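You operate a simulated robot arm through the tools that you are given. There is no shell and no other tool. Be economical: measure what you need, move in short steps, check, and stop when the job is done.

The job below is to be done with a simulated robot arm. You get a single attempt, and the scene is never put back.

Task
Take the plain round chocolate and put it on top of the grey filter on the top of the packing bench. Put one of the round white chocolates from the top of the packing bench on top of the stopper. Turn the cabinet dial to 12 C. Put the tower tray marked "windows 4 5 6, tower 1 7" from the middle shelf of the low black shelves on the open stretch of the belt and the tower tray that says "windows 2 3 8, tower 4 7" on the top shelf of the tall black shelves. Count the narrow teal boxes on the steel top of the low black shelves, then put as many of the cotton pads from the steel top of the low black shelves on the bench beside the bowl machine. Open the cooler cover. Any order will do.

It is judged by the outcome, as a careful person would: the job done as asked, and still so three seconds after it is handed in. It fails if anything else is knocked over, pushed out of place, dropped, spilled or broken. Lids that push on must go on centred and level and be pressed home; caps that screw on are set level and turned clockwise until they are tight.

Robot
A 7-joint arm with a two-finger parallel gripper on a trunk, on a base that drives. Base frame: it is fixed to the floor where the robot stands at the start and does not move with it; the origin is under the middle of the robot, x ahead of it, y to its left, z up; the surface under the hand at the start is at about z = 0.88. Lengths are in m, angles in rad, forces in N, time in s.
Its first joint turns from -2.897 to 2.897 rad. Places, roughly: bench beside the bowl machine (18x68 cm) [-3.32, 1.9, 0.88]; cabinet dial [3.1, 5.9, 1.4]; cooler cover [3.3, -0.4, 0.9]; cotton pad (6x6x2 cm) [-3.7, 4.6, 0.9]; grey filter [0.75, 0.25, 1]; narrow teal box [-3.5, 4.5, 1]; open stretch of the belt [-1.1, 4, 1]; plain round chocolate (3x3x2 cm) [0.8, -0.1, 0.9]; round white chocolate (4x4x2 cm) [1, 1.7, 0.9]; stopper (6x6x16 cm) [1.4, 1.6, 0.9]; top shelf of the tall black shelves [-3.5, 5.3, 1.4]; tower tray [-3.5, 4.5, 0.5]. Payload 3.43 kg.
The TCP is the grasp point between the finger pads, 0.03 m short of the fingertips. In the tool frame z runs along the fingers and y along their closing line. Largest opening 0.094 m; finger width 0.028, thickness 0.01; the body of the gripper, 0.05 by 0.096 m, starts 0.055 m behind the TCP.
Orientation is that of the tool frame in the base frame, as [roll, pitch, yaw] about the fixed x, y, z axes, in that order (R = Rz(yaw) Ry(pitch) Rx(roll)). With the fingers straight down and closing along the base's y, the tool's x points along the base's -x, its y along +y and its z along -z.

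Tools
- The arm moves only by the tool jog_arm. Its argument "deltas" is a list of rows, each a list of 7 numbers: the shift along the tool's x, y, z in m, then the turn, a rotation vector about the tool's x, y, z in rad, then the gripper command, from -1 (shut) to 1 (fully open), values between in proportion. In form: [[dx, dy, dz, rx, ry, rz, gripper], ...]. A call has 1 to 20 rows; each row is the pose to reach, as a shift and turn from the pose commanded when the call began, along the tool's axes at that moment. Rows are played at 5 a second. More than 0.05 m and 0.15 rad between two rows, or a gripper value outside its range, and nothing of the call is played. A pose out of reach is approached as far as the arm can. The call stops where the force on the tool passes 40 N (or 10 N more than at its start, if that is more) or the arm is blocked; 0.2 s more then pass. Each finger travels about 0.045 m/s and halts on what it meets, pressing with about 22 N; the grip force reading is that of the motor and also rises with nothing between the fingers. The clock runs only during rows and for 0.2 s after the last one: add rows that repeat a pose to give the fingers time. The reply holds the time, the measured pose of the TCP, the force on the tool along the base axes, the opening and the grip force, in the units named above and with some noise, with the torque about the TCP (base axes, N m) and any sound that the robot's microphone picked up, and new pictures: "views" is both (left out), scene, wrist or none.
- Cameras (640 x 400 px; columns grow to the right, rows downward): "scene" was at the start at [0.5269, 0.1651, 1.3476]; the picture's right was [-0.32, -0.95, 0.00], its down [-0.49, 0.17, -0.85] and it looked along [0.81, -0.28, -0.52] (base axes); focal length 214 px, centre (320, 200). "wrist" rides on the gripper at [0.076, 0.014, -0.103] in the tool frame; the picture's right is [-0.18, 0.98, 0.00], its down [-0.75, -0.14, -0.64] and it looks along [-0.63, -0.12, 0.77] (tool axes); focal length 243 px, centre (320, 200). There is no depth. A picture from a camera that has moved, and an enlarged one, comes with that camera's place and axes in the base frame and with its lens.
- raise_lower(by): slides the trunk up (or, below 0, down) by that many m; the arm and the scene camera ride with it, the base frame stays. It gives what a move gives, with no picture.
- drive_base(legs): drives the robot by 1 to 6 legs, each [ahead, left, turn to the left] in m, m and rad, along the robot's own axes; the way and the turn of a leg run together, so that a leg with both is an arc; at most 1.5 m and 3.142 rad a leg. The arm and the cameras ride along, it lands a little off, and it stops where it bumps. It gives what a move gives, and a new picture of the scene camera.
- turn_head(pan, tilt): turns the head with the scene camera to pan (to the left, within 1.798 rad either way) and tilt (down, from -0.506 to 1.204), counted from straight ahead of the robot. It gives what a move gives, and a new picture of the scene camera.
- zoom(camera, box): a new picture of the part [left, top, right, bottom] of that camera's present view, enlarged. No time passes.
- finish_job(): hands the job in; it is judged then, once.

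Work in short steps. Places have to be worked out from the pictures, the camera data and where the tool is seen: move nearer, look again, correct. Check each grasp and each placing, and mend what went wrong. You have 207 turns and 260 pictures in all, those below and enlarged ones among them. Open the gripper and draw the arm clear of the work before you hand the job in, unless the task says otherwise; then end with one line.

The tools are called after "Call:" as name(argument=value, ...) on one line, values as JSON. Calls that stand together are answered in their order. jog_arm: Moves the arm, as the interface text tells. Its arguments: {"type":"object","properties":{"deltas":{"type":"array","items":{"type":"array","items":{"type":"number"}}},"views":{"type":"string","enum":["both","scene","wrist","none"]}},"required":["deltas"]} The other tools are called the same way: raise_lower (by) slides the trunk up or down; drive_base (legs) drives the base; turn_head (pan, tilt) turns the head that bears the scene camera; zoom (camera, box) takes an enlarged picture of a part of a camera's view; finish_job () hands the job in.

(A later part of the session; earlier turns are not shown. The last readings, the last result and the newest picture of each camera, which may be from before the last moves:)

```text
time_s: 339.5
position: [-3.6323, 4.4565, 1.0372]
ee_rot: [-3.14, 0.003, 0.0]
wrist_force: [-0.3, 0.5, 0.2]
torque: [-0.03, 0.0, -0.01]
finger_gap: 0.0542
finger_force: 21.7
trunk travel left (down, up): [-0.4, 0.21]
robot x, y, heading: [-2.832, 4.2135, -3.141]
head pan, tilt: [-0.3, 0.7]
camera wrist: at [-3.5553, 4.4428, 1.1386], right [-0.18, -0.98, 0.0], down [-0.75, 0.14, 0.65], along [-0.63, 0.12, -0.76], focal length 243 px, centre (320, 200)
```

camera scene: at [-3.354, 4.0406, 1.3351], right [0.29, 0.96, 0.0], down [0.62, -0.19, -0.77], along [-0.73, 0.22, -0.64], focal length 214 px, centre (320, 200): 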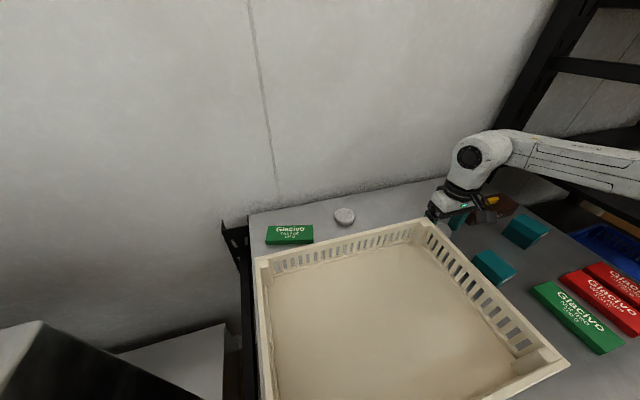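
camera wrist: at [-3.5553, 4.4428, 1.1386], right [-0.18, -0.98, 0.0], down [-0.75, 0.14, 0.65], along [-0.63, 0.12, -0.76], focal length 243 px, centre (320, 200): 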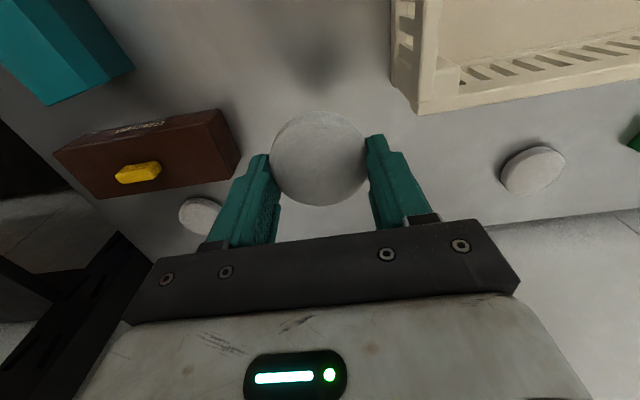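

Pad gripped. Retract the arm and drive along the aisle to the bench beside the bowl machine.

Call:
jog_arm(deltas=[[0.03, 0, -0.03, 0, 0, 0, -0.1], [0.06, 0, -0.06, 0, 0, 0, -0.1], [0.09, 0, -0.09, 0, 0, 0, -0.1], [0.13, 0, -0.11, 0, 0, 0, -0.1], [0.17, 0.01, -0.13, 0, 0, 0, -0.1], [0.21, 0.02, -0.15, 0, 0, 0, -0.1], [0.25, 0.03, -0.16, 0, 0, 0, -0.1], [0.25, 0.03, -0.16, 0, 0, 0, -0.1]], views="none")

Call:
drive_base(legs=[[-0.5, 0, 0], [0, 1.2, 0], [0, 1.2, 0], [0.2, 0, 0]])

```text
time_s: 341.3
position: [-3.3777, 4.4248, 1.1945]
ee_rot: [-3.14, 0.004, 0.001]
wrist_force: [0.5, 0.2, -0.8]
torque: [0.01, 0.0, 0.0]
finger_gap: 0.0541
finger_force: 21.5
trunk travel left (down, up): [-0.4, 0.21]
robot x, y, heading: [-2.8335, 4.2122, -3.138]
head pan, tilt: [-0.3, 0.7]
```

```text
time_s: 356.7
position: [-3.078, 2.0443, 1.1943]
ee_rot: [-3.14, 0.004, -0.015]
wrist_force: [0.6, -0.1, 0.4]
torque: [0.02, 0.0, 0.0]
finger_gap: 0.0546
finger_force: 21.6
trunk travel left (down, up): [-0.4, 0.21]
robot x, y, heading: [-2.5363, 1.8255, 3.132]
head pan, tilt: [-0.3, 0.7]
camera scene: at [-3.061, 1.6605, 1.3345], right [0.31, 0.95, 0.0], down [0.61, -0.2, -0.76], along [-0.73, 0.23, -0.64], focal length 214 px, centre (320, 200)
```

scene: 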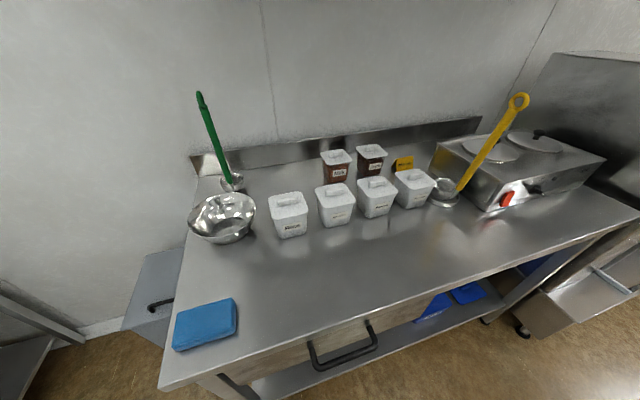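

The bench front strip is clear. Move to (-3.32,1.96) and lower to just above.

Call:
jog_arm(deltas=[[-0.04, 0.014, 0.01, 0, 0, 0, -0.1], [-0.08, 0.028, 0.02, 0, 0, 0, -0.1], [-0.12, 0.042, 0.03, 0, 0, 0, -0.1], [-0.16, 0.056, 0.05, 0, 0, 0, -0.1], [-0.2, 0.07, 0.075, 0, 0, 0, -0.1], [-0.242, 0.084, 0.1, 0, 0, 0, -0.1], [-0.242, 0.084, 0.15, 0, 0, 0, -0.1], [-0.242, 0.084, 0.2, 0, 0, 0, -0.1], [-0.242, 0.084, 0.25, 0, 0, 0, -0.1], [-0.242, 0.084, 0.272, 0, 0, 0, -0.1], [-0.242, 0.084, 0.278, 0, 0, 0, -0.1], [-0.242, 0.084, 0.278, 0, 0, 0, -0.1]], views="none")

```text
refused: row 6 steps farther than a row can; nothing moved
```

Call:
jog_arm(deltas=[[-0.04, 0.014, 0.01, 0, 0, 0, -0.1], [-0.08, 0.028, 0.02, 0, 0, 0, -0.1], [-0.12, 0.042, 0.03, 0, 0, 0, -0.1], [-0.16, 0.056, 0.05, 0, 0, 0, -0.1], [-0.2, 0.07, 0.07, 0, 0, 0, -0.1], [-0.242, 0.084, 0.09, 0, 0, 0, -0.1], [-0.242, 0.084, 0.135, 0, 0, 0, -0.1], [-0.242, 0.084, 0.18, 0, 0, 0, -0.1], [-0.242, 0.084, 0.225, 0, 0, 0, -0.1], [-0.242, 0.084, 0.26, 0, 0, 0, -0.1], [-0.242, 0.084, 0.275, 0, 0, 0, -0.1], [-0.242, 0.084, 0.275, 0, 0, 0, -0.1]], views="none")

```text
time_s: 359.3
position: [-3.3243, 1.9646, 0.9206]
ee_rot: [-3.14, 0.002, -0.013]
wrist_force: [-0.7, 0.6, -0.1]
torque: [-0.02, 0.01, 0.01]
finger_gap: 0.0546
finger_force: 21.8
trunk travel left (down, up): [-0.4, 0.21]
robot x, y, heading: [-2.5353, 1.8241, 3.126]
head pan, tilt: [-0.3, 0.7]
```

No contact yet; lower in small steps.

Call:
jog_arm(deltas=[[0, 0, 0.003, 0, 0, 0, -0.1], [0, 0, 0.006, 0, 0, 0, -0.1], [0, 0, 0.008, 0, 0, 0, -0.1], [0, 0, 0.008, 0, 0, 0, -0.1]], views="none")

```text
time_s: 360.3
position: [-3.3226, 1.9638, 0.9127]
ee_rot: [-3.14, 0.003, -0.014]
wrist_force: [0.0, 0.8, -0.3]
torque: [-0.01, -0.01, 0.02]
finger_gap: 0.0545
finger_force: 22.1
trunk travel left (down, up): [-0.4, 0.21]
robot x, y, heading: [-2.5353, 1.8234, 3.137]
head pan, tilt: [-0.3, 0.7]
```

Call:
jog_arm(deltas=[[0, 0, 0.002, 0, 0, 0, -0.1], [0, 0, 0.004, 0, 0, 0, -0.1], [0, 0, 0.004, 0, 0, 0, -0.1]], views="none")

```text
time_s: 361.1
position: [-3.3228, 1.9659, 0.9102]
ee_rot: [-3.139, 0.006, -0.013]
wrist_force: [1.2, 2.4, 16.1]
torque: [-0.32, -0.11, 0.0]
finger_gap: 0.0545
finger_force: 22.2
trunk travel left (down, up): [-0.4, 0.21]
robot x, y, heading: [-2.5357, 1.824, 3.128]
head pan, tilt: [-0.3, 0.7]
```

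Contact (16 N). Unload, open, rise and retract to the travel pose.

Call:
jog_arm(deltas=[[0, 0, -0.003, 0, 0, 0, -0.1], [0, 0, -0.003, 0, 0, 0, 0.2], [0, 0, -0.003, 0, 0, 0, 0.5], [0, 0, -0.003, 0, 0, 0, 0.6], [0, 0, -0.04, 0, 0, 0, 0.6], [0, 0, -0.09, 0, 0, 0, 0.6], [0, 0, -0.13, 0, 0, 0, 0.6], [0.03, -0.02, -0.16, 0, 0, 0, 0.6], [0.06, -0.03, -0.19, 0, 0, 0, 0.6], [0.09, -0.04, -0.22, 0, 0, 0, 0.6], [0.12, -0.05, -0.25, 0, 0, 0, 0.6], [0.16, -0.06, -0.27, 0, 0, 0, 0.6], [0.2, -0.07, -0.28, 0, 0, 0, 0.6], [0.24, -0.08, -0.28, 0, 0, 0, 0.6], [0.24, -0.08, -0.28, 0, 0, 0, 0.6]], views="scene")

```text
time_s: 364.3
position: [-3.0785, 2.0429, 1.1881]
ee_rot: [-3.141, 0.004, -0.013]
wrist_force: [-0.3, 0.4, 0.3]
torque: [-0.03, 0.01, -0.01]
finger_gap: 0.075
finger_force: 0.1
trunk travel left (down, up): [-0.4, 0.21]
robot x, y, heading: [-2.5324, 1.8259, 3.132]
head pan, tilt: [-0.3, 0.7]
camera scene: at [-3.0611, 1.6605, 1.3345], right [0.31, 0.95, 0.0], down [0.61, -0.2, -0.76], along [-0.73, 0.23, -0.64], focal length 214 px, centre (320, 200)
```

scene: 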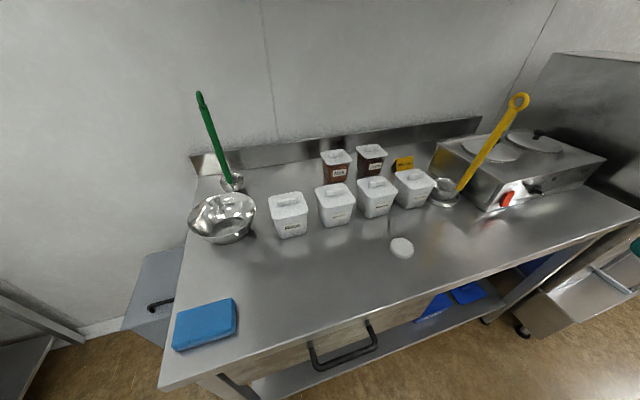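

Pad 1 is on the bench. Return for pad A near (-3.767,4.239).

Call:
drive_base(legs=[[-0.22, 0, 0], [0, -1.2, 0], [0, -1.11, 0], [0.53, 0, 0]])

```text
time_s: 379.6
position: [-3.3472, 4.3738, 1.1885]
ee_rot: [-3.141, 0.004, -0.039]
wrist_force: [0.5, -0.6, -0.6]
torque: [0.0, -0.01, -0.03]
finger_gap: 0.0753
finger_force: 0.1
trunk travel left (down, up): [-0.4, 0.21]
robot x, y, heading: [-2.8099, 4.1388, 3.102]
head pan, tilt: [-0.3, 0.7]
camera scene: at [-3.3384, 3.9912, 1.3345], right [0.33, 0.94, 0.0], down [0.61, -0.21, -0.76], along [-0.72, 0.25, -0.64], focal length 214 px, centre (320, 200)
```

scene: 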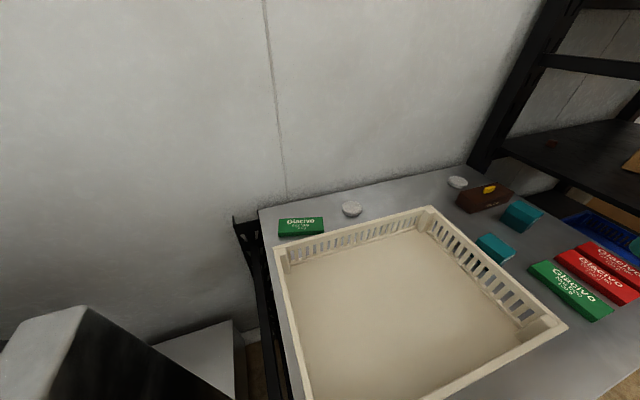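

Drive 5 cm closer and move above pad A (≈(-3.750,4.235)).

Call:
drive_base(legs=[[0.05, 0, 0]])

Call:
jog_arm(deltas=[[-0.035, 0.0154, 0.0158, 0, 0, -0.01, 0.7], [-0.07, 0.0308, 0.0317, 0, 0, -0.02, 0.7], [-0.105, 0.046, 0.0475, 0, 0, -0.03, 0.7], [-0.14, 0.0615, 0.0634, 0, 0, -0.039, 0.7], [-0.175, 0.077, 0.079, 0, 0, -0.039, 0.7], [-0.21, 0.092, 0.095, 0, 0, -0.039, 0.7], [-0.245, 0.1077, 0.111, 0, 0, -0.039, 0.7], [-0.28, 0.123, 0.127, 0, 0, -0.039, 0.7], [-0.315, 0.138, 0.1425, 0, 0, -0.039, 0.7], [-0.3475, 0.1538, 0.1585, 0, 0, -0.039, 0.7], [-0.3475, 0.1538, 0.1585, 0, 0, -0.039, 0.7]], views="wrist")

```text
time_s: 380.5
position: [-3.3982, 4.3746, 1.1875]
ee_rot: [-3.138, 0.003, -0.041]
wrist_force: [-0.6, -0.3, 0.6]
torque: [0.0, 0.02, -0.01]
finger_gap: 0.0749
finger_force: 0.1
trunk travel left (down, up): [-0.4, 0.21]
robot x, y, heading: [-2.8581, 4.1455, 3.101]
head pan, tilt: [-0.3, 0.7]
camera scene: at [-3.3891, 3.9932, 1.3346], right [0.33, 0.94, 0.0], down [0.61, -0.21, -0.76], along [-0.72, 0.25, -0.64], focal length 214 px, centre (320, 200)
```

scene: 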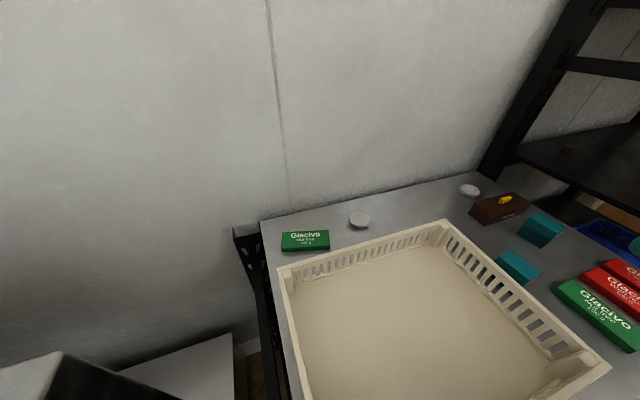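

```text
time_s: 382.9
position: [-3.7541, 4.2366, 1.0315]
ee_rot: [-3.138, 0.003, -0.001]
wrist_force: [0.2, 0.7, 0.0]
torque: [0.01, 0.01, -0.03]
finger_gap: 0.0798
finger_force: 0.1
trunk travel left (down, up): [-0.4, 0.21]
robot x, y, heading: [-2.8611, 4.1447, 3.105]
head pan, tilt: [-0.3, 0.7]
camera wrist: at [-3.6776, 4.223, 1.1325], right [-0.19, -0.98, 0.0], down [-0.75, 0.14, 0.65], along [-0.63, 0.12, -0.76], focal length 243 px, centre (320, 200)
```

wrist: 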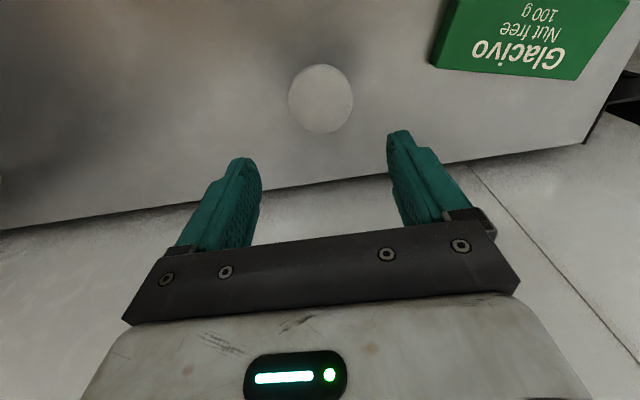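

Pad A at (-3.745,4.235). Descend, grip and lift, then retract.

Call:
jog_arm(deltas=[[0.009, 0.0015, 0.03, 0, 0, 0, 0.7], [0.009, 0.0015, 0.06, 0, 0, 0, 0.7], [0.009, 0.0015, 0.085, 0, 0, 0, 0.7], [0.009, 0.0015, 0.0965, 0, 0, 0, 0.7], [0.009, 0.0015, 0.0965, 0, 0, 0, 0.3], [0.009, 0.0015, 0.0965, 0, 0, 0, -0.1], [0.009, 0.0015, 0.0965, 0, 0, 0, -0.1], [0.009, 0.0015, 0.0965, 0, 0, 0, -0.1], [0.009, 0.0015, 0.06, 0, 0, 0, -0.1], [0.009, 0.0015, 0.02, 0, 0, 0, -0.1], [0.009, 0.0015, -0.02, 0, 0, 0, -0.1], [0.04, -0.01, -0.05, 0, 0, 0, -0.1], [0.08, -0.025, -0.07, 0, 0, 0, -0.1], [0.12, -0.04, -0.09, 0, 0, 0, -0.1], [0.16, -0.055, -0.11, 0, 0, 0, -0.1], [0.2, -0.07, -0.13, 0, 0, 0, -0.1], [0.24, -0.085, -0.15, 0, 0, 0, -0.1], [0.28, -0.1, -0.16, 0, 0, 0, -0.1], [0.32, -0.12, -0.16, 0, 0, 0, -0.1], [0.35, -0.14, -0.16, 0, 0, 0, -0.1]], views="none")

```text
time_s: 387.1
position: [-3.4022, 4.3772, 1.1927]
ee_rot: [-3.138, 0.003, -0.001]
wrist_force: [1.1, 0.0, -0.1]
torque: [-0.01, -0.01, 0.01]
finger_gap: 0.0544
finger_force: 22.2
trunk travel left (down, up): [-0.4, 0.21]
robot x, y, heading: [-2.8578, 4.1439, 3.106]
head pan, tilt: [-0.3, 0.7]
```

Pad A is held. Drive back to the bench.

Call:
drive_base(legs=[[-0.52, 0, 0.03], [0, 1.25, 0], [0, 1.25, 0], [0.2, 0, 0]])

```text
time_s: 403.2
position: [-3.1596, 1.8312, 1.1936]
ee_rot: [-3.141, 0.003, 0.014]
wrist_force: [0.3, 0.0, -0.5]
torque: [0.01, 0.03, 0.01]
finger_gap: 0.0544
finger_force: 22.2
trunk travel left (down, up): [-0.4, 0.21]
robot x, y, heading: [-2.6159, 1.6032, 3.116]
head pan, tilt: [-0.3, 0.7]
camera scene: at [-3.1401, 1.4467, 1.3345], right [0.32, 0.95, 0.0], down [0.61, -0.2, -0.76], along [-0.73, 0.24, -0.64], focal length 214 px, centre (320, 200)
```

scene: 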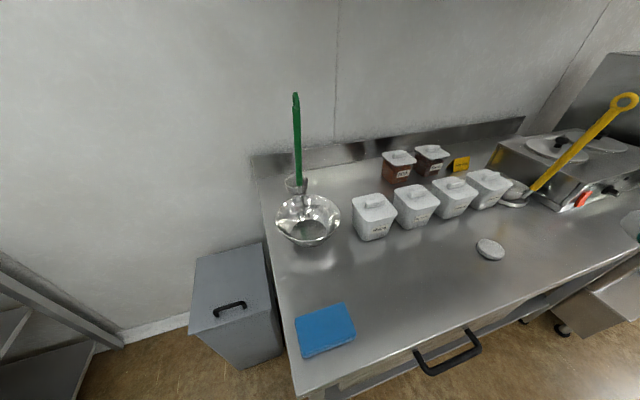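

Place pad 2 at (-3.325,1.80).

Call:
jog_arm(deltas=[[-0.04, 0.007, 0.02, 0, 0, 0, -0.1], [-0.08, 0.015, 0.04, 0, 0, 0, -0.1], [-0.12, 0.022, 0.06, 0, 0, 0, -0.1], [-0.165, 0.028, 0.08, 0, 0, 0, -0.1], [-0.165, 0.028, 0.125, 0, 0, 0, -0.1], [-0.165, 0.028, 0.17, 0, 0, 0, -0.1], [-0.165, 0.028, 0.215, 0, 0, 0, -0.1], [-0.165, 0.028, 0.255, 0, 0, 0, -0.1], [-0.165, 0.028, 0.275, 0, 0, 0, -0.1], [-0.165, 0.028, 0.281, 0, 0, 0, -0.1], [-0.165, 0.028, 0.281, 0, 0, 0, -0.1]], views="none")

```text
time_s: 405.6
position: [-3.3263, 1.7997, 0.9131]
ee_rot: [-3.14, 0.006, 0.013]
wrist_force: [1.9, -0.5, 7.9]
torque: [-0.03, -0.05, 0.03]
finger_gap: 0.0548
finger_force: 22.1
trunk travel left (down, up): [-0.4, 0.21]
robot x, y, heading: [-2.611, 1.6049, 3.118]
head pan, tilt: [-0.3, 0.7]
```

Contact (7.9 N). Unload, release, rise, retract and check.

Call:
jog_arm(deltas=[[0, 0, -0.001, 0, 0, 0, -0.1], [0, 0, -0.001, 0, 0, 0, 0.2], [0, 0, -0.001, 0, 0, 0, 0.5], [0, 0, -0.001, 0, 0, 0, 0.6], [0, 0, -0.04, 0, 0, 0, 0.6], [0, 0, -0.09, 0, 0, 0, 0.6], [0, 0, -0.13, 0, 0, 0, 0.6], [0.03, -0.01, -0.16, 0, 0, 0, 0.6], [0.06, -0.02, -0.19, 0, 0, 0, 0.6], [0.09, -0.03, -0.22, 0, 0, 0, 0.6], [0.12, -0.04, -0.25, 0, 0, 0, 0.6], [0.16, -0.04, -0.27, 0, 0, 0, 0.6], [0.18, -0.04, -0.28, 0, 0, 0, 0.6], [0.18, -0.04, -0.28, 0, 0, 0, 0.6]], views="scene")

```text
time_s: 408.6
position: [-3.144, 1.842, 1.1905]
ee_rot: [-3.138, 0.003, 0.013]
wrist_force: [0.0, 0.4, 0.6]
torque: [0.02, 0.0, 0.01]
finger_gap: 0.0751
finger_force: 0.1
trunk travel left (down, up): [-0.4, 0.21]
robot x, y, heading: [-2.6172, 1.607, 3.12]
head pan, tilt: [-0.3, 0.7]
camera scene: at [-3.1401, 1.4468, 1.3345], right [0.32, 0.95, 0.0], down [0.61, -0.21, -0.76], along [-0.73, 0.24, -0.64], focal length 214 px, centre (320, 200)
```

scene: 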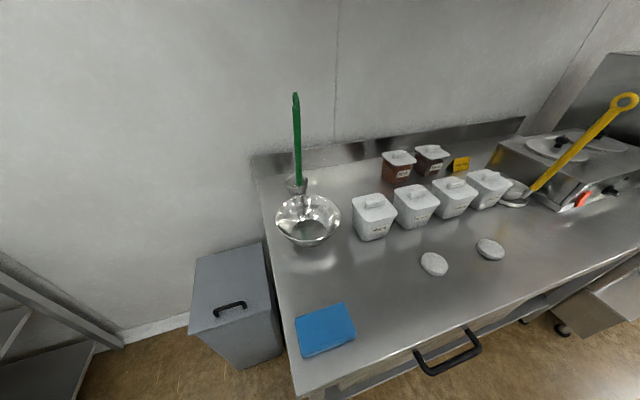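

Both pads are on the bench. Return to the low shelves, keeping some distance, lower the trunk and inspect the trays on the middle shelf.

Call:
drive_base(legs=[[-0.25, 0, 0.02], [0, -1.4, 0], [0, -1.35, 0]])

Call:
raise_lower(by=-0.3)

Call:
turn_head(pan=0.0, tilt=0.6)

```text
time_s: 423.3
position: [-2.9978, 4.5087, 1.1907]
ee_rot: [-3.14, 0.004, 0.096]
wrist_force: [0.4, -0.3, 0.8]
torque: [0.01, 0.02, -0.01]
finger_gap: 0.0751
finger_force: 0.1
trunk travel left (down, up): [-0.4, 0.21]
robot x, y, heading: [-2.4469, 4.3145, -3.08]
head pan, tilt: [-0.3, 0.7]
camera scene: at [-2.9604, 4.1158, 1.3345], right [0.24, 0.97, 0.0], down [0.63, -0.15, -0.76], along [-0.74, 0.18, -0.64], focal length 214 px, centre (320, 200)
```

scene: 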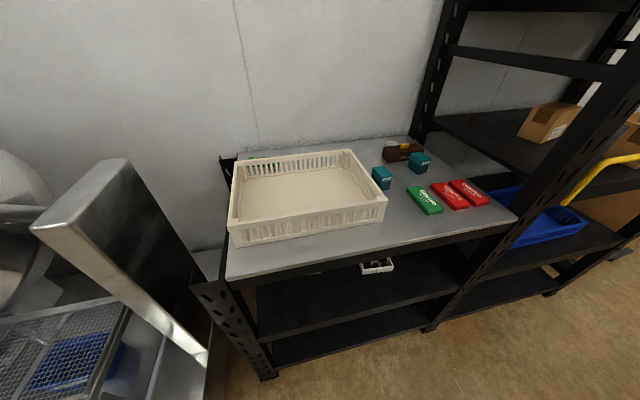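

```text
time_s: 426.3
position: [-2.9977, 4.5095, 0.8906]
ee_rot: [-3.141, 0.004, 0.097]
wrist_force: [0.7, 0.2, 0.4]
torque: [0.0, 0.03, 0.0]
finger_gap: 0.075
finger_force: 0.0
trunk travel left (down, up): [-0.1, 0.51]
robot x, y, heading: [-2.448, 4.3157, -3.08]
head pan, tilt: [-0.3, 0.7]
```

```text
time_s: 427.1
position: [-2.9985, 4.5086, 0.8911]
ee_rot: [-3.139, 0.002, 0.097]
wrist_force: [-0.4, -0.8, -0.3]
torque: [0.02, 0.01, 0.01]
finger_gap: 0.0751
finger_force: 0.0
trunk travel left (down, up): [-0.1, 0.51]
robot x, y, heading: [-2.4498, 4.3177, -3.08]
head pan, tilt: [0.0, 0.6]
camera scene: at [-2.966, 4.0904, 1.0431], right [-0.06, 1.0, 0.0], down [0.56, 0.03, -0.82], along [-0.82, -0.05, -0.57], focal length 214 px, centre (320, 200)
```

scene: 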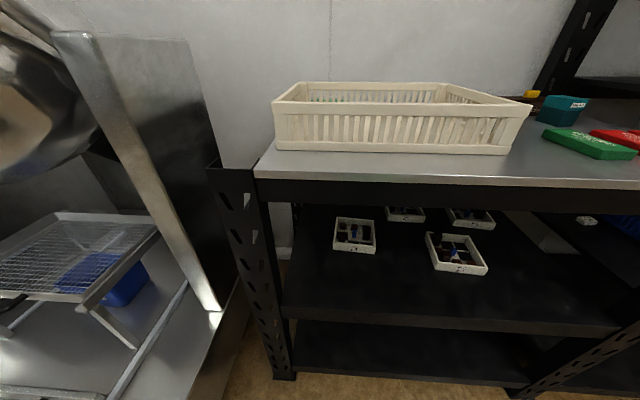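

Call:
zoom(camera="scene", box=[320, 195, 510, 285])

```text
3.37 times, centred on (415, 240) of scene
camera zoom: at [-2.966, 4.0904, 1.0431], right [-0.06, 1.0, 0.0], down [0.56, 0.03, -0.82], along [-0.82, -0.05, -0.57], focal length 722 px, centre (0, 65)
```

zoom: 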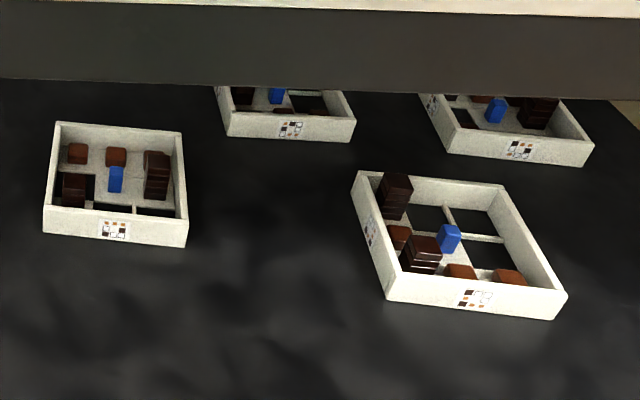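

The trays have label pictograms. Zoom on each label.

Call:
zoom(camera="scene", box=[332, 215, 378, 270])

Call:
zoom(camera="scene", box=[424, 240, 490, 292])

Call:
zoom(camera="scene", box=[380, 215, 500, 250])

```text
7.27 times, centred on (355, 242) of scene
camera zoom: at [-2.966, 4.0904, 1.0431], right [-0.06, 1.0, 0.0], down [0.56, 0.03, -0.82], along [-0.82, -0.05, -0.57], focal length 1560 px, centre (66, -109)
```

zoom: 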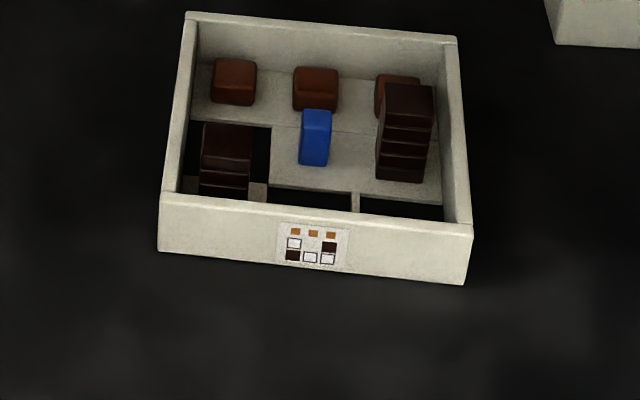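

```text
7.69 times, centred on (457, 266) of scene
camera zoom: at [-2.966, 4.0904, 1.0431], right [-0.06, 1.0, 0.0], down [0.56, 0.03, -0.82], along [-0.82, -0.05, -0.57], focal length 1650 px, centre (-734, -308)
```

zoom: 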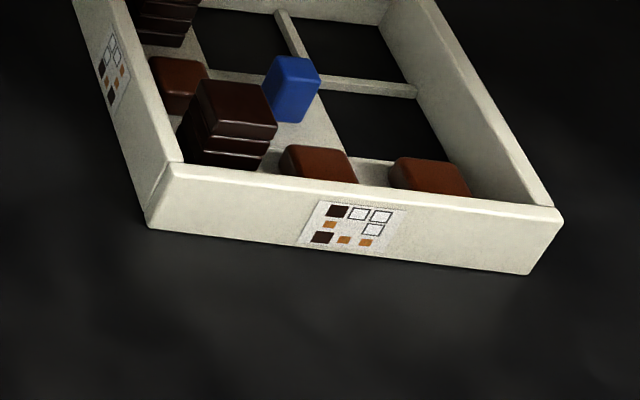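

```text
5.33 times, centred on (440, 232) of scene
camera zoom: at [-2.966, 4.0904, 1.0431], right [-0.06, 1.0, 0.0], down [0.56, 0.03, -0.82], along [-0.82, -0.05, -0.57], focal length 1144 px, centre (-320, 27)
```

zoom: 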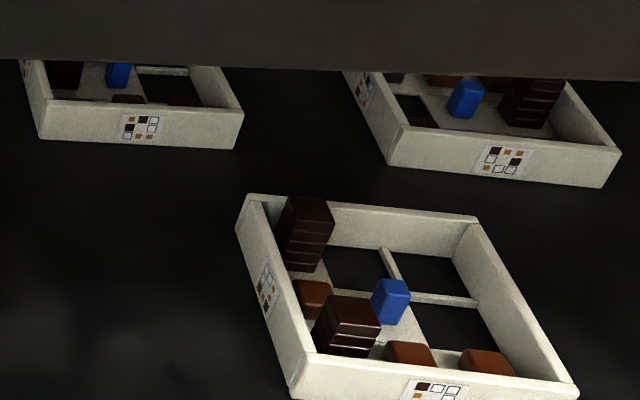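

By matching the pictograms, number order runs counter-clockwise from bottom-left: the front-right tray is "windows 4 5 6, tower 1 7" and the back-right one "windows 2 3 8, tower 4 7". The blue centre posts serve as handles. Square up the base and tilt the tool to reach under the top.

Call:
drive_base(legs=[[0, 0, -0.06], [0.1, 0, 0]])

Call:
jog_arm(deltas=[[0, 0, 0.03, 0, -0.13, 0, -0.4], [0, 0, 0.06, 0, -0.26, 0, -0.4], [0, 0, 0.09, 0, -0.39, 0, -0.4], [0, 0, 0.12, 0, -0.52, 0, -0.4], [0, 0, 0.15, 0, -0.65, 0, -0.4], [0, 0, 0.18, 0, -0.78, 0, -0.4], [0, 0, 0.21, 0, -0.91, 0, -0.4], [0, 0, 0.23, 0, -1.04, 0, -0.4], [0, 0, 0.23, 0, -1.04, 0, -0.4]], views="wrist")

```text
time_s: 428.6
position: [-3.085, 4.5426, 0.8905]
ee_rot: [-3.14, 0.004, 0.039]
wrist_force: [0.0, 0.2, 0.6]
torque: [-0.02, -0.01, 0.01]
finger_gap: 0.0755
finger_force: 0.1
trunk travel left (down, up): [-0.1, 0.51]
robot x, y, heading: [-2.5466, 4.3172, -3.143]
head pan, tilt: [0.0, 0.6]
camera scene: at [-3.0781, 4.1219, 1.0431], right [0.0, 1.0, 0.0], down [0.56, 0.0, -0.83], along [-0.83, 0.0, -0.56], focal length 214 px, centre (320, 200)
```

scene: 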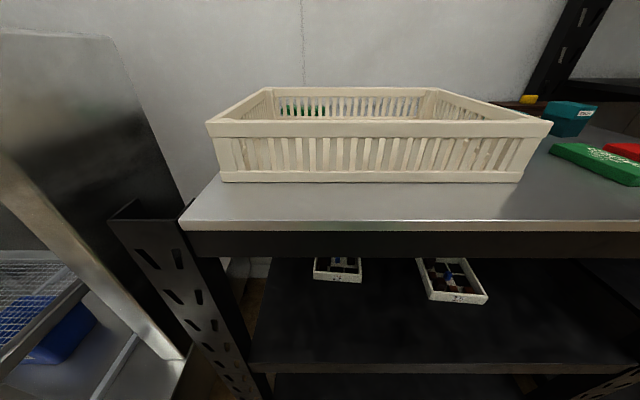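

```text
time_s: 430.6
position: [-3.0851, 4.5428, 0.6604]
ee_rot: [-3.136, 1.043, 0.044]
wrist_force: [-0.4, 0.4, -0.6]
torque: [-0.04, -0.01, 0.02]
finger_gap: 0.0281
finger_force: 0.1
out of reach, approached as far as the arm can: row 5, 6
trunk travel left (down, up): [-0.1, 0.51]
robot x, y, heading: [-2.5501, 4.318, -3.141]
head pan, tilt: [0.0, 0.6]
camera wrist: at [-2.9589, 4.5336, 0.6449], right [-0.06, -0.99, 0.16], down [0.17, 0.14, 0.97], along [-0.98, 0.08, 0.16], focal length 243 px, centre (320, 200)
```

wrist: 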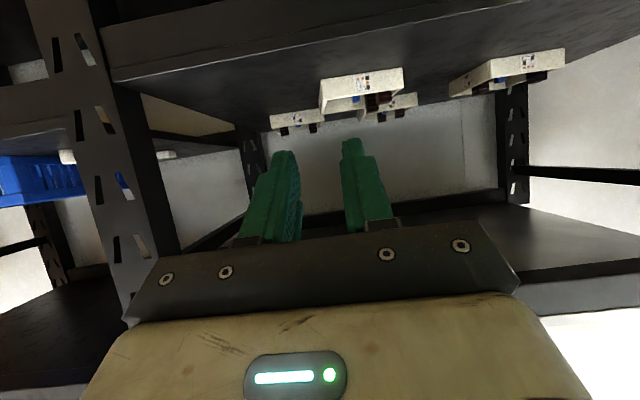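

Shelf is at z≈0.515; the tray's post is at about (-3.446,4.475), tray turned ~6°. Align yaw, ease the tilt slightly, and move to 13 cm in front of it.

Call:
jog_arm(deltas=[[-0.01, 0.013, 0.037, 0.022, 0.01, 0.0125, -0.4], [-0.02, 0.025, 0.073, 0.043, 0.02, 0.025, -0.4], [-0.029, 0.037, 0.11, 0.065, 0.03, 0.0375, -0.45], [-0.039, 0.049, 0.146, 0.086, 0.04, 0.05, -0.49], [-0.049, 0.061, 0.183, 0.108, 0.045, 0.0625, -0.49], [-0.058, 0.0734, 0.219, 0.129, 0.05, 0.075, -0.49], [-0.058, 0.0734, 0.219, 0.129, 0.05, 0.075, -0.49]], views="none")

Call:
zoom(camera="wrist", box=[200, 20, 440, 200])

```text
time_s: 432.2
position: [-3.3012, 4.4586, 0.6017]
ee_rot: [-3.131, 0.995, -0.103]
wrist_force: [0.6, -0.9, -0.8]
torque: [-0.01, -0.02, -0.04]
finger_gap: 0.024
finger_force: 0.1
trunk travel left (down, up): [-0.1, 0.51]
robot x, y, heading: [-2.5485, 4.3149, -3.137]
head pan, tilt: [0.0, 0.6]
```

```text
2.22 times, centred on (320, 110) of wrist
camera zoom: at [-3.1772, 4.4305, 0.5926], right [-0.21, -0.97, 0.15], down [0.14, 0.12, 0.98], along [-0.97, 0.23, 0.11], focal length 539 px, centre (320, 400)
```

zoom: 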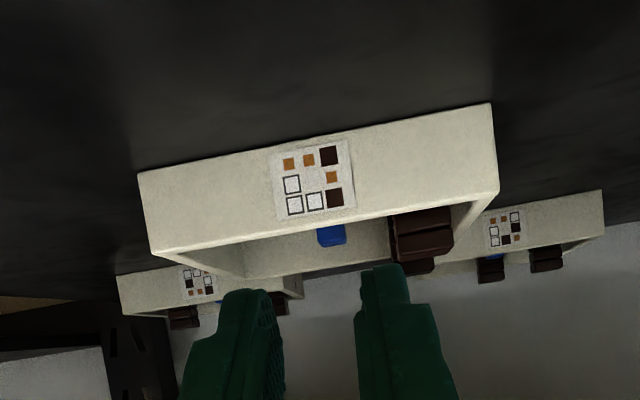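

Label shows exactly the expected pattern; post top z≈0.548. Advance over the tray.

Call:
jog_arm(deltas=[[-0.014, -0.001, 0.0293, 0, 0, 0, -0.49], [-0.028, -0.002, 0.0586, 0, 0, 0, -0.49], [-0.042, -0.003, 0.0879, 0, 0, 0, -0.49], [-0.0562, -0.0042, 0.1172, 0, 0, 0, -0.49], [-0.0562, -0.0042, 0.1172, 0, 0, 0, -0.49]], views="none")

Call:
zoom(camera="wrist", box=[220, 40, 420, 200])

```text
time_s: 433.4
position: [-3.429, 4.4783, 0.5846]
ee_rot: [-3.132, 0.996, -0.103]
wrist_force: [-0.3, -0.1, 0.2]
torque: [-0.02, 0.0, 0.02]
finger_gap: 0.0242
finger_force: 0.1
trunk travel left (down, up): [-0.1, 0.51]
robot x, y, heading: [-2.5497, 4.3168, -3.143]
head pan, tilt: [0.0, 0.6]
```

```text
2.50 times, centred on (320, 120) of wrist
camera zoom: at [-3.3036, 4.4509, 0.5757], right [-0.21, -0.97, 0.15], down [0.14, 0.12, 0.98], along [-0.97, 0.23, 0.11], focal length 606 px, centre (320, 400)
```

zoom: 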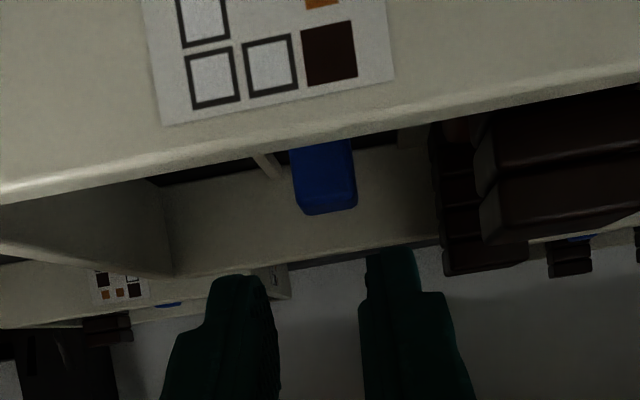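

Aligned. Descend 2.7 cm around the post and close.

Call:
jog_arm(deltas=[[0.0075, 0, 0.0049, 0, 0, 0, -0.49], [0.015, 0, 0.0098, 0, 0, 0, -0.49], [0.0226, 0, 0.0147, 0, 0, 0, -0.49], [0.0226, 0, 0.0147, 0, 0, 0, -0.49], [0.0226, 0, 0.0147, 0, 0, 0, -1], [0.0226, 0, 0.0147, 0, 0, 0, -1], [0.0226, 0, 0.0147, 0, 0, 0, -1], [0.0226, 0, 0.0147, 0, 0, 0, -1]], views="none")

Call:
zoom(camera="wrist", box=[220, 40, 420, 200])

```text
time_s: 435.2
position: [-3.4278, 4.4789, 0.557]
ee_rot: [-3.131, 0.996, -0.102]
wrist_force: [0.0, 1.1, -0.2]
torque: [-0.01, 0.01, 0.03]
finger_gap: 0.0135
finger_force: 21.2
trunk travel left (down, up): [-0.1, 0.51]
robot x, y, heading: [-2.5471, 4.3175, -3.144]
head pan, tilt: [0.0, 0.6]
```

```text
2.50 times, centred on (320, 120) of wrist
camera zoom: at [-3.3033, 4.4507, 0.5481], right [-0.21, -0.97, 0.15], down [0.14, 0.12, 0.98], along [-0.97, 0.23, 0.11], focal length 606 px, centre (320, 400)
```

zoom: 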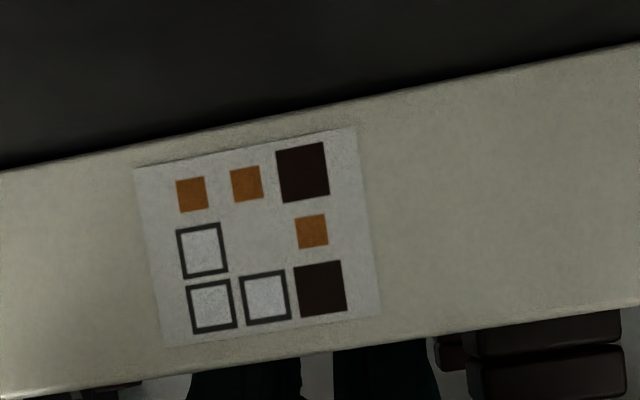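

Gripped (13.5 mm). Lift slowly 5 cm and check.

Call:
jog_arm(deltas=[[-0.0042, 0, -0.0027, 0, 0, 0, -1], [-0.0084, 0, -0.0054, 0, 0, 0, -1], [-0.0168, 0, -0.0109, 0, 0, 0, -1], [-0.0251, 0, -0.0163, 0, 0, 0, -1], [-0.0335, 0, -0.0218, 0, 0, 0, -1], [-0.0419, 0, -0.0272, 0, 0, 0, -1], [-0.0419, 0, -0.0272, 0, 0, 0, -1]], views="wrist")

```text
time_s: 436.8
position: [-3.4284, 4.4791, 0.6081]
ee_rot: [-3.129, 0.993, -0.103]
wrist_force: [-0.4, 0.3, -2.0]
torque: [0.04, -0.05, 0.01]
finger_gap: 0.0133
finger_force: 21.6
trunk travel left (down, up): [-0.1, 0.51]
robot x, y, heading: [-2.5458, 4.3176, -3.138]
head pan, tilt: [0.0, 0.6]
camera wrist: at [-3.3033, 4.4511, 0.5983], right [-0.21, -0.97, 0.15], down [0.14, 0.12, 0.98], along [-0.97, 0.23, 0.11], focal length 243 px, centre (320, 200)
```

wrist: 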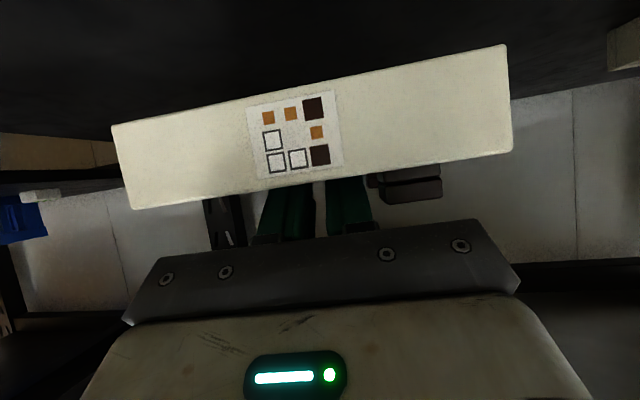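

Tray lifted level (about 2 N). Withdraw slowly toward the robot.

Call:
jog_arm(deltas=[[0.0054, -0.001, -0.0083, 0, 0, 0, -1], [0.0163, -0.0031, -0.025, 0, 0, 0, -1], [0.0271, -0.0051, -0.0417, 0, 0, 0, -1], [0.0379, -0.0072, -0.0584, 0, 0, 0, -1], [0.0488, -0.0093, -0.0751, 0, 0, 0, -1], [0.0596, -0.0113, -0.0918, 0, 0, 0, -1], [0.0704, -0.0134, -0.1084, 0, 0, 0, -1], [0.0813, -0.0154, -0.1251, 0, 0, 0, -1], [0.0921, -0.0175, -0.1418, 0, 0, 0, -1], [0.1029, -0.0195, -0.1585, 0, 0, 0, -1], [0.1138, -0.0216, -0.1752, 0, 0, 0, -1], [0.1246, -0.0236, -0.1918, 0, 0, 0, -1], [0.1355, -0.0257, -0.2085, 0, 0, 0, -1], [0.1463, -0.0278, -0.2252, 0, 0, 0, -1], [0.1571, -0.0298, -0.2419, 0, 0, 0, -1], [0.168, -0.0319, -0.2586, 0, 0, 0, -1], [0.1734, -0.0329, -0.2669, 0, 0, 0, -1], [0.1734, -0.0329, -0.2669, 0, 0, 0, -1]], views="none")

```text
time_s: 440.6
position: [-3.1115, 4.4765, 0.6073]
ee_rot: [-3.131, 0.993, -0.102]
wrist_force: [-0.2, -0.7, -1.7]
torque: [0.02, -0.07, 0.02]
finger_gap: 0.0135
finger_force: 22.2
trunk travel left (down, up): [-0.1, 0.51]
robot x, y, heading: [-2.5473, 4.3219, -3.143]
head pan, tilt: [0.0, 0.6]
```

Back away from the shelf, raise the trunk fully, and turn toward the line to view the belt.

Call:
drive_base(legs=[[-0.25, 0, 0]])

Call:
raise_lower(by=0.5)

Call:
turn_head(pan=0.0, tilt=0.55)

```text
time_s: 442.4
position: [-2.8637, 4.4788, 0.6058]
ee_rot: [-3.13, 0.995, -0.104]
wrist_force: [-0.1, 0.7, -0.9]
torque: [0.0, -0.03, 0.02]
finger_gap: 0.0135
finger_force: 21.8
trunk travel left (down, up): [-0.1, 0.51]
robot x, y, heading: [-2.2967, 4.3191, 3.139]
head pan, tilt: [0.0, 0.6]
camera scene: at [-2.8327, 4.123, 1.0431], right [0.0, 1.0, 0.0], down [0.56, 0.0, -0.83], along [-0.83, 0.0, -0.56], focal length 214 px, centre (320, 200)
```

scene: 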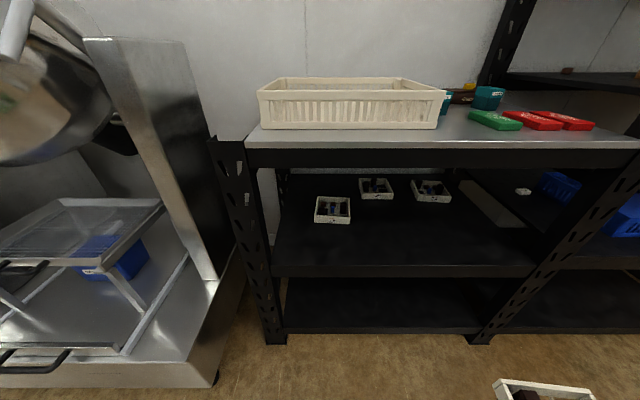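

```text
refused: 0.5 is not a number from -0.4 to 0.4
```

```text
time_s: 443.1
position: [-2.8635, 4.4785, 0.607]
ee_rot: [-3.129, 0.994, -0.104]
wrist_force: [0.1, -0.1, -1.2]
torque: [-0.01, -0.01, -0.02]
finger_gap: 0.0136
finger_force: 22.0
trunk travel left (down, up): [-0.1, 0.51]
robot x, y, heading: [-2.3, 4.3181, 3.141]
head pan, tilt: [0.0, 0.55]
camera scene: at [-2.8341, 4.123, 1.0476], right [0.0, 1.0, 0.0], down [0.52, 0.0, -0.85], along [-0.85, 0.0, -0.52], focal length 214 px, centre (320, 200)
```

scene: 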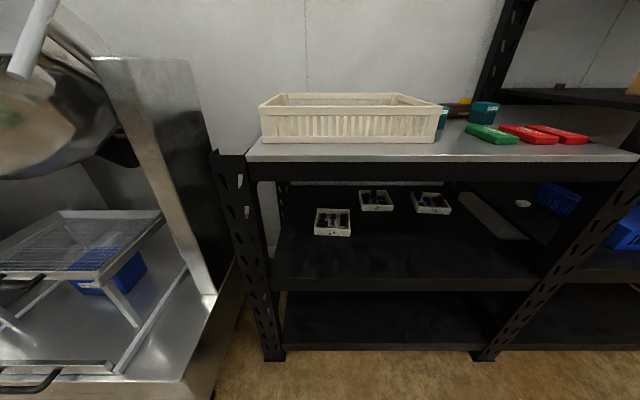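

Raise the trunk in two moves, then turn right to face along the aisle and look at the line.

Call:
raise_lower(by=0.4)

Call:
raise_lower(by=0.1)

Call:
drive_base(legs=[[0, 0, -1.571]])

Call:
turn_head(pan=-1.1, tilt=0.55)

```text
time_s: 446.9
position: [-2.8638, 4.4789, 1.0074]
ee_rot: [-3.13, 0.994, -0.105]
wrist_force: [-0.2, 1.4, -0.9]
torque: [0.0, -0.01, 0.03]
finger_gap: 0.0136
finger_force: 22.1
trunk travel left (down, up): [-0.5, 0.11]
robot x, y, heading: [-2.3032, 4.3163, 3.138]
head pan, tilt: [0.0, 0.55]
```

```text
time_s: 448.2
position: [-2.8642, 4.4784, 1.1064]
ee_rot: [-3.128, 0.995, -0.104]
wrist_force: [-0.5, -0.6, -2.5]
torque: [0.0, -0.01, -0.02]
finger_gap: 0.0134
finger_force: 22.1
trunk travel left (down, up): [-0.6, 0.01]
robot x, y, heading: [-2.3013, 4.3181, 3.143]
head pan, tilt: [0.0, 0.55]
```

```text
time_s: 452.4
position: [-2.1531, 4.8833, 1.1066]
ee_rot: [-3.13, 0.995, -1.653]
wrist_force: [-0.4, -0.3, -1.9]
torque: [-0.02, -0.03, -0.02]
finger_gap: 0.0137
finger_force: 21.7
trunk travel left (down, up): [-0.6, 0.01]
robot x, y, heading: [-2.2972, 4.3195, 1.59]
head pan, tilt: [0.0, 0.55]
camera scene: at [-2.5071, 4.8449, 1.5476], right [1.0, 0.02, 0.0], down [0.01, -0.52, -0.85], along [-0.02, 0.85, -0.52], focal length 214 px, centre (320, 200)
```

scene: 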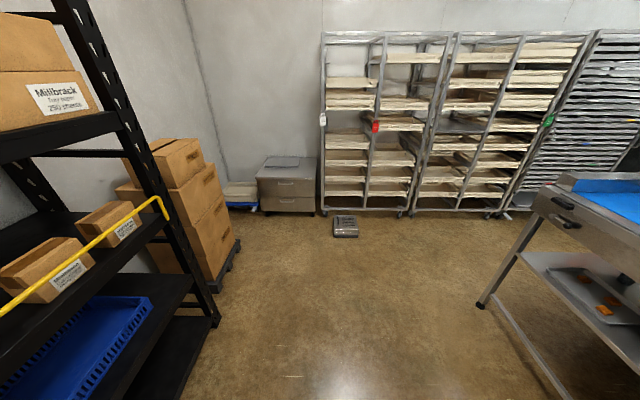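

```text
time_s: 453.7
position: [-2.1525, 4.884, 1.1061]
ee_rot: [-3.13, 0.994, -1.653]
wrist_force: [0.4, 0.3, -2.2]
torque: [0.0, -0.02, -0.01]
finger_gap: 0.0136
finger_force: 21.8
trunk travel left (down, up): [-0.6, 0.01]
robot x, y, heading: [-2.303, 4.3217, 1.589]
head pan, tilt: [-1.1, 0.55]
camera scene: at [-2.4262, 4.7975, 1.5476], right [0.47, -0.88, 0.0], down [-0.46, -0.25, -0.85], along [0.75, 0.4, -0.52], focal length 214 px, centre (320, 200)
```

scene: 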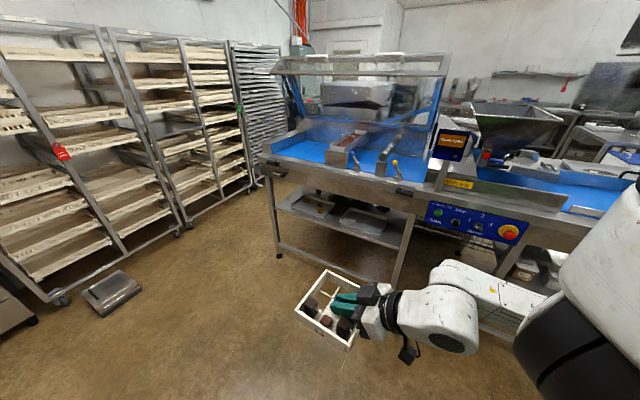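

Tray is level and loaded. The open belt stretch is on the right part of the line. Turn to face it.

Call:
drive_base(legs=[[0, 0, -1.59], [0, -0.15, 0]])

Call:
turn_head(pan=-0.15, tilt=0.55)

```text
time_s: 458.9
position: [-1.7354, 4.0132, 1.1062]
ee_rot: [-3.13, 0.994, 3.051]
wrist_force: [0.3, -0.2, -1.9]
torque: [-0.02, -0.02, -0.02]
finger_gap: 0.0132
finger_force: 22.1
trunk travel left (down, up): [-0.6, 0.01]
robot x, y, heading: [-2.2963, 4.1689, 0.012]
head pan, tilt: [-1.1, 0.55]
camera scene: at [-1.8183, 4.286, 1.5476], right [-0.89, -0.46, 0.0], down [-0.24, 0.46, -0.85], along [0.4, -0.76, -0.52], focal length 214 px, centre (320, 200)
```

scene: 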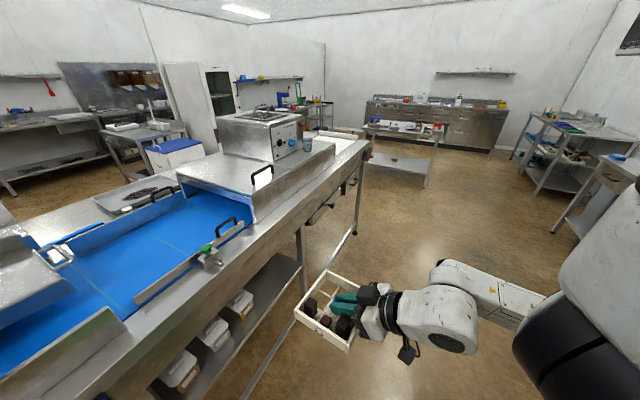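

```text
time_s: 460.2
position: [-1.7349, 4.0126, 1.1069]
ee_rot: [-3.131, 0.995, 3.052]
wrist_force: [-0.2, 0.7, -1.9]
torque: [-0.03, 0.05, -0.03]
finger_gap: 0.0131
finger_force: 21.9
trunk travel left (down, up): [-0.6, 0.01]
robot x, y, heading: [-2.3016, 4.1669, 0.01]
head pan, tilt: [-0.15, 0.55]
camera scene: at [-1.7711, 4.3529, 1.5476], right [-0.14, -0.99, 0.0], down [-0.52, 0.07, -0.85], along [0.84, -0.12, -0.52], focal length 214 px, centre (320, 200)
```

scene: 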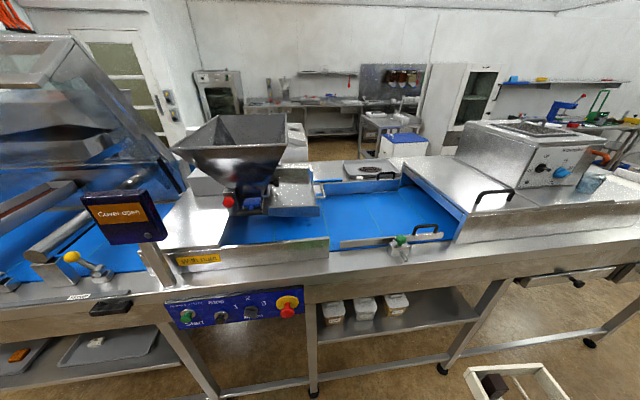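

The open belt stretch is centred about (-1.0,3.96). Raise the tray 6 cm, then drive ahead to bring it next to the belt.

Call:
jog_arm(deltas=[[-0.0125, 0, -0.0082, 0, 0, 0, -1], [-0.0251, 0, -0.0163, 0, 0, 0, -1], [-0.0377, 0, -0.0245, 0, 0, 0, -1], [-0.0503, 0, -0.0327, 0, 0, 0, -1], [-0.0503, 0, -0.0327, 0, 0, 0, -1]], views="none")

Call:
drive_base(legs=[[0.45, -0.04, 0]])

```text
time_s: 461.4
position: [-1.7144, 3.9982, 1.1392]
ee_rot: [-3.132, 0.995, 3.052]
wrist_force: [0.1, -0.6, -0.9]
torque: [0.01, 0.03, -0.02]
finger_gap: 0.0136
finger_force: 22.3
out of reach, approached as far as the arm can: row 1, 2, 3, 4, 5
trunk travel left (down, up): [-0.6, 0.01]
robot x, y, heading: [-2.3005, 4.1645, 0.015]
head pan, tilt: [-0.15, 0.55]
```

```text
time_s: 464.1
position: [-1.2563, 3.9664, 1.1389]
ee_rot: [-3.134, 0.995, 3.053]
wrist_force: [0.3, -0.6, -1.2]
torque: [0.03, 0.04, -0.02]
finger_gap: 0.0136
finger_force: 21.8
trunk travel left (down, up): [-0.6, 0.01]
robot x, y, heading: [-1.8447, 4.1323, 0.015]
head pan, tilt: [-0.15, 0.55]
camera scene: at [-1.3134, 4.3203, 1.5477], right [-0.14, -0.99, 0.0], down [-0.52, 0.07, -0.85], along [0.84, -0.12, -0.52], focal length 214 px, centre (320, 200)
```

scene: 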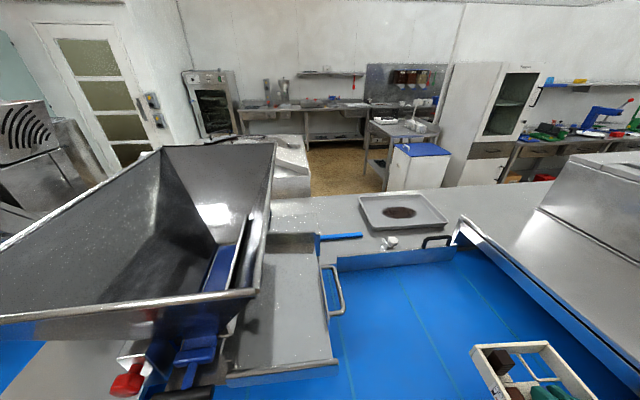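

Extend the tray over the belt centre slowly.

Call:
jog_arm(deltas=[[-0.0055, 0, 0.0084, 0, 0, 0, -1], [-0.0164, -0.0004, 0.0252, 0, 0, 0, -1], [-0.0273, -0.0007, 0.042, 0, 0, 0, -1], [-0.0382, -0.001, 0.0588, 0, 0, 0, -1], [-0.0491, -0.0013, 0.0756, 0, 0, 0, -1], [-0.06, -0.0016, 0.0924, 0, 0, 0, -1], [-0.071, -0.0019, 0.1092, 0, 0, 0, -1], [-0.0819, -0.0022, 0.126, 0, 0, 0, -1], [-0.0928, -0.0025, 0.1427, 0, 0, 0, -1], [-0.1037, -0.0028, 0.1595, 0, 0, 0, -1], [-0.1146, -0.003, 0.1763, 0, 0, 0, -1], [-0.1255, -0.0033, 0.1931, 0, 0, 0, -1], [-0.131, -0.0035, 0.2015, 0, 0, 0, -1], [-0.131, -0.0035, 0.2015, 0, 0, 0, -1]], views="scene")

```text
time_s: 467.1
position: [-1.0166, 3.9383, 1.1394]
ee_rot: [-3.134, 0.997, 3.055]
wrist_force: [0.9, 0.2, -1.6]
torque: [-0.01, 0.0, -0.03]
finger_gap: 0.0136
finger_force: 21.8
trunk travel left (down, up): [-0.6, 0.01]
robot x, y, heading: [-1.8422, 4.1307, 0.015]
head pan, tilt: [-0.15, 0.55]
camera scene: at [-1.3131, 4.3203, 1.5476], right [-0.14, -0.99, 0.0], down [-0.52, 0.07, -0.85], along [0.84, -0.12, -0.52], focal length 214 px, centre (320, 200)
```

scene: 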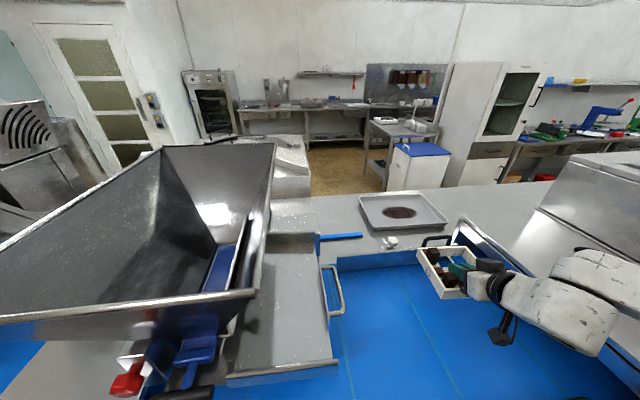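

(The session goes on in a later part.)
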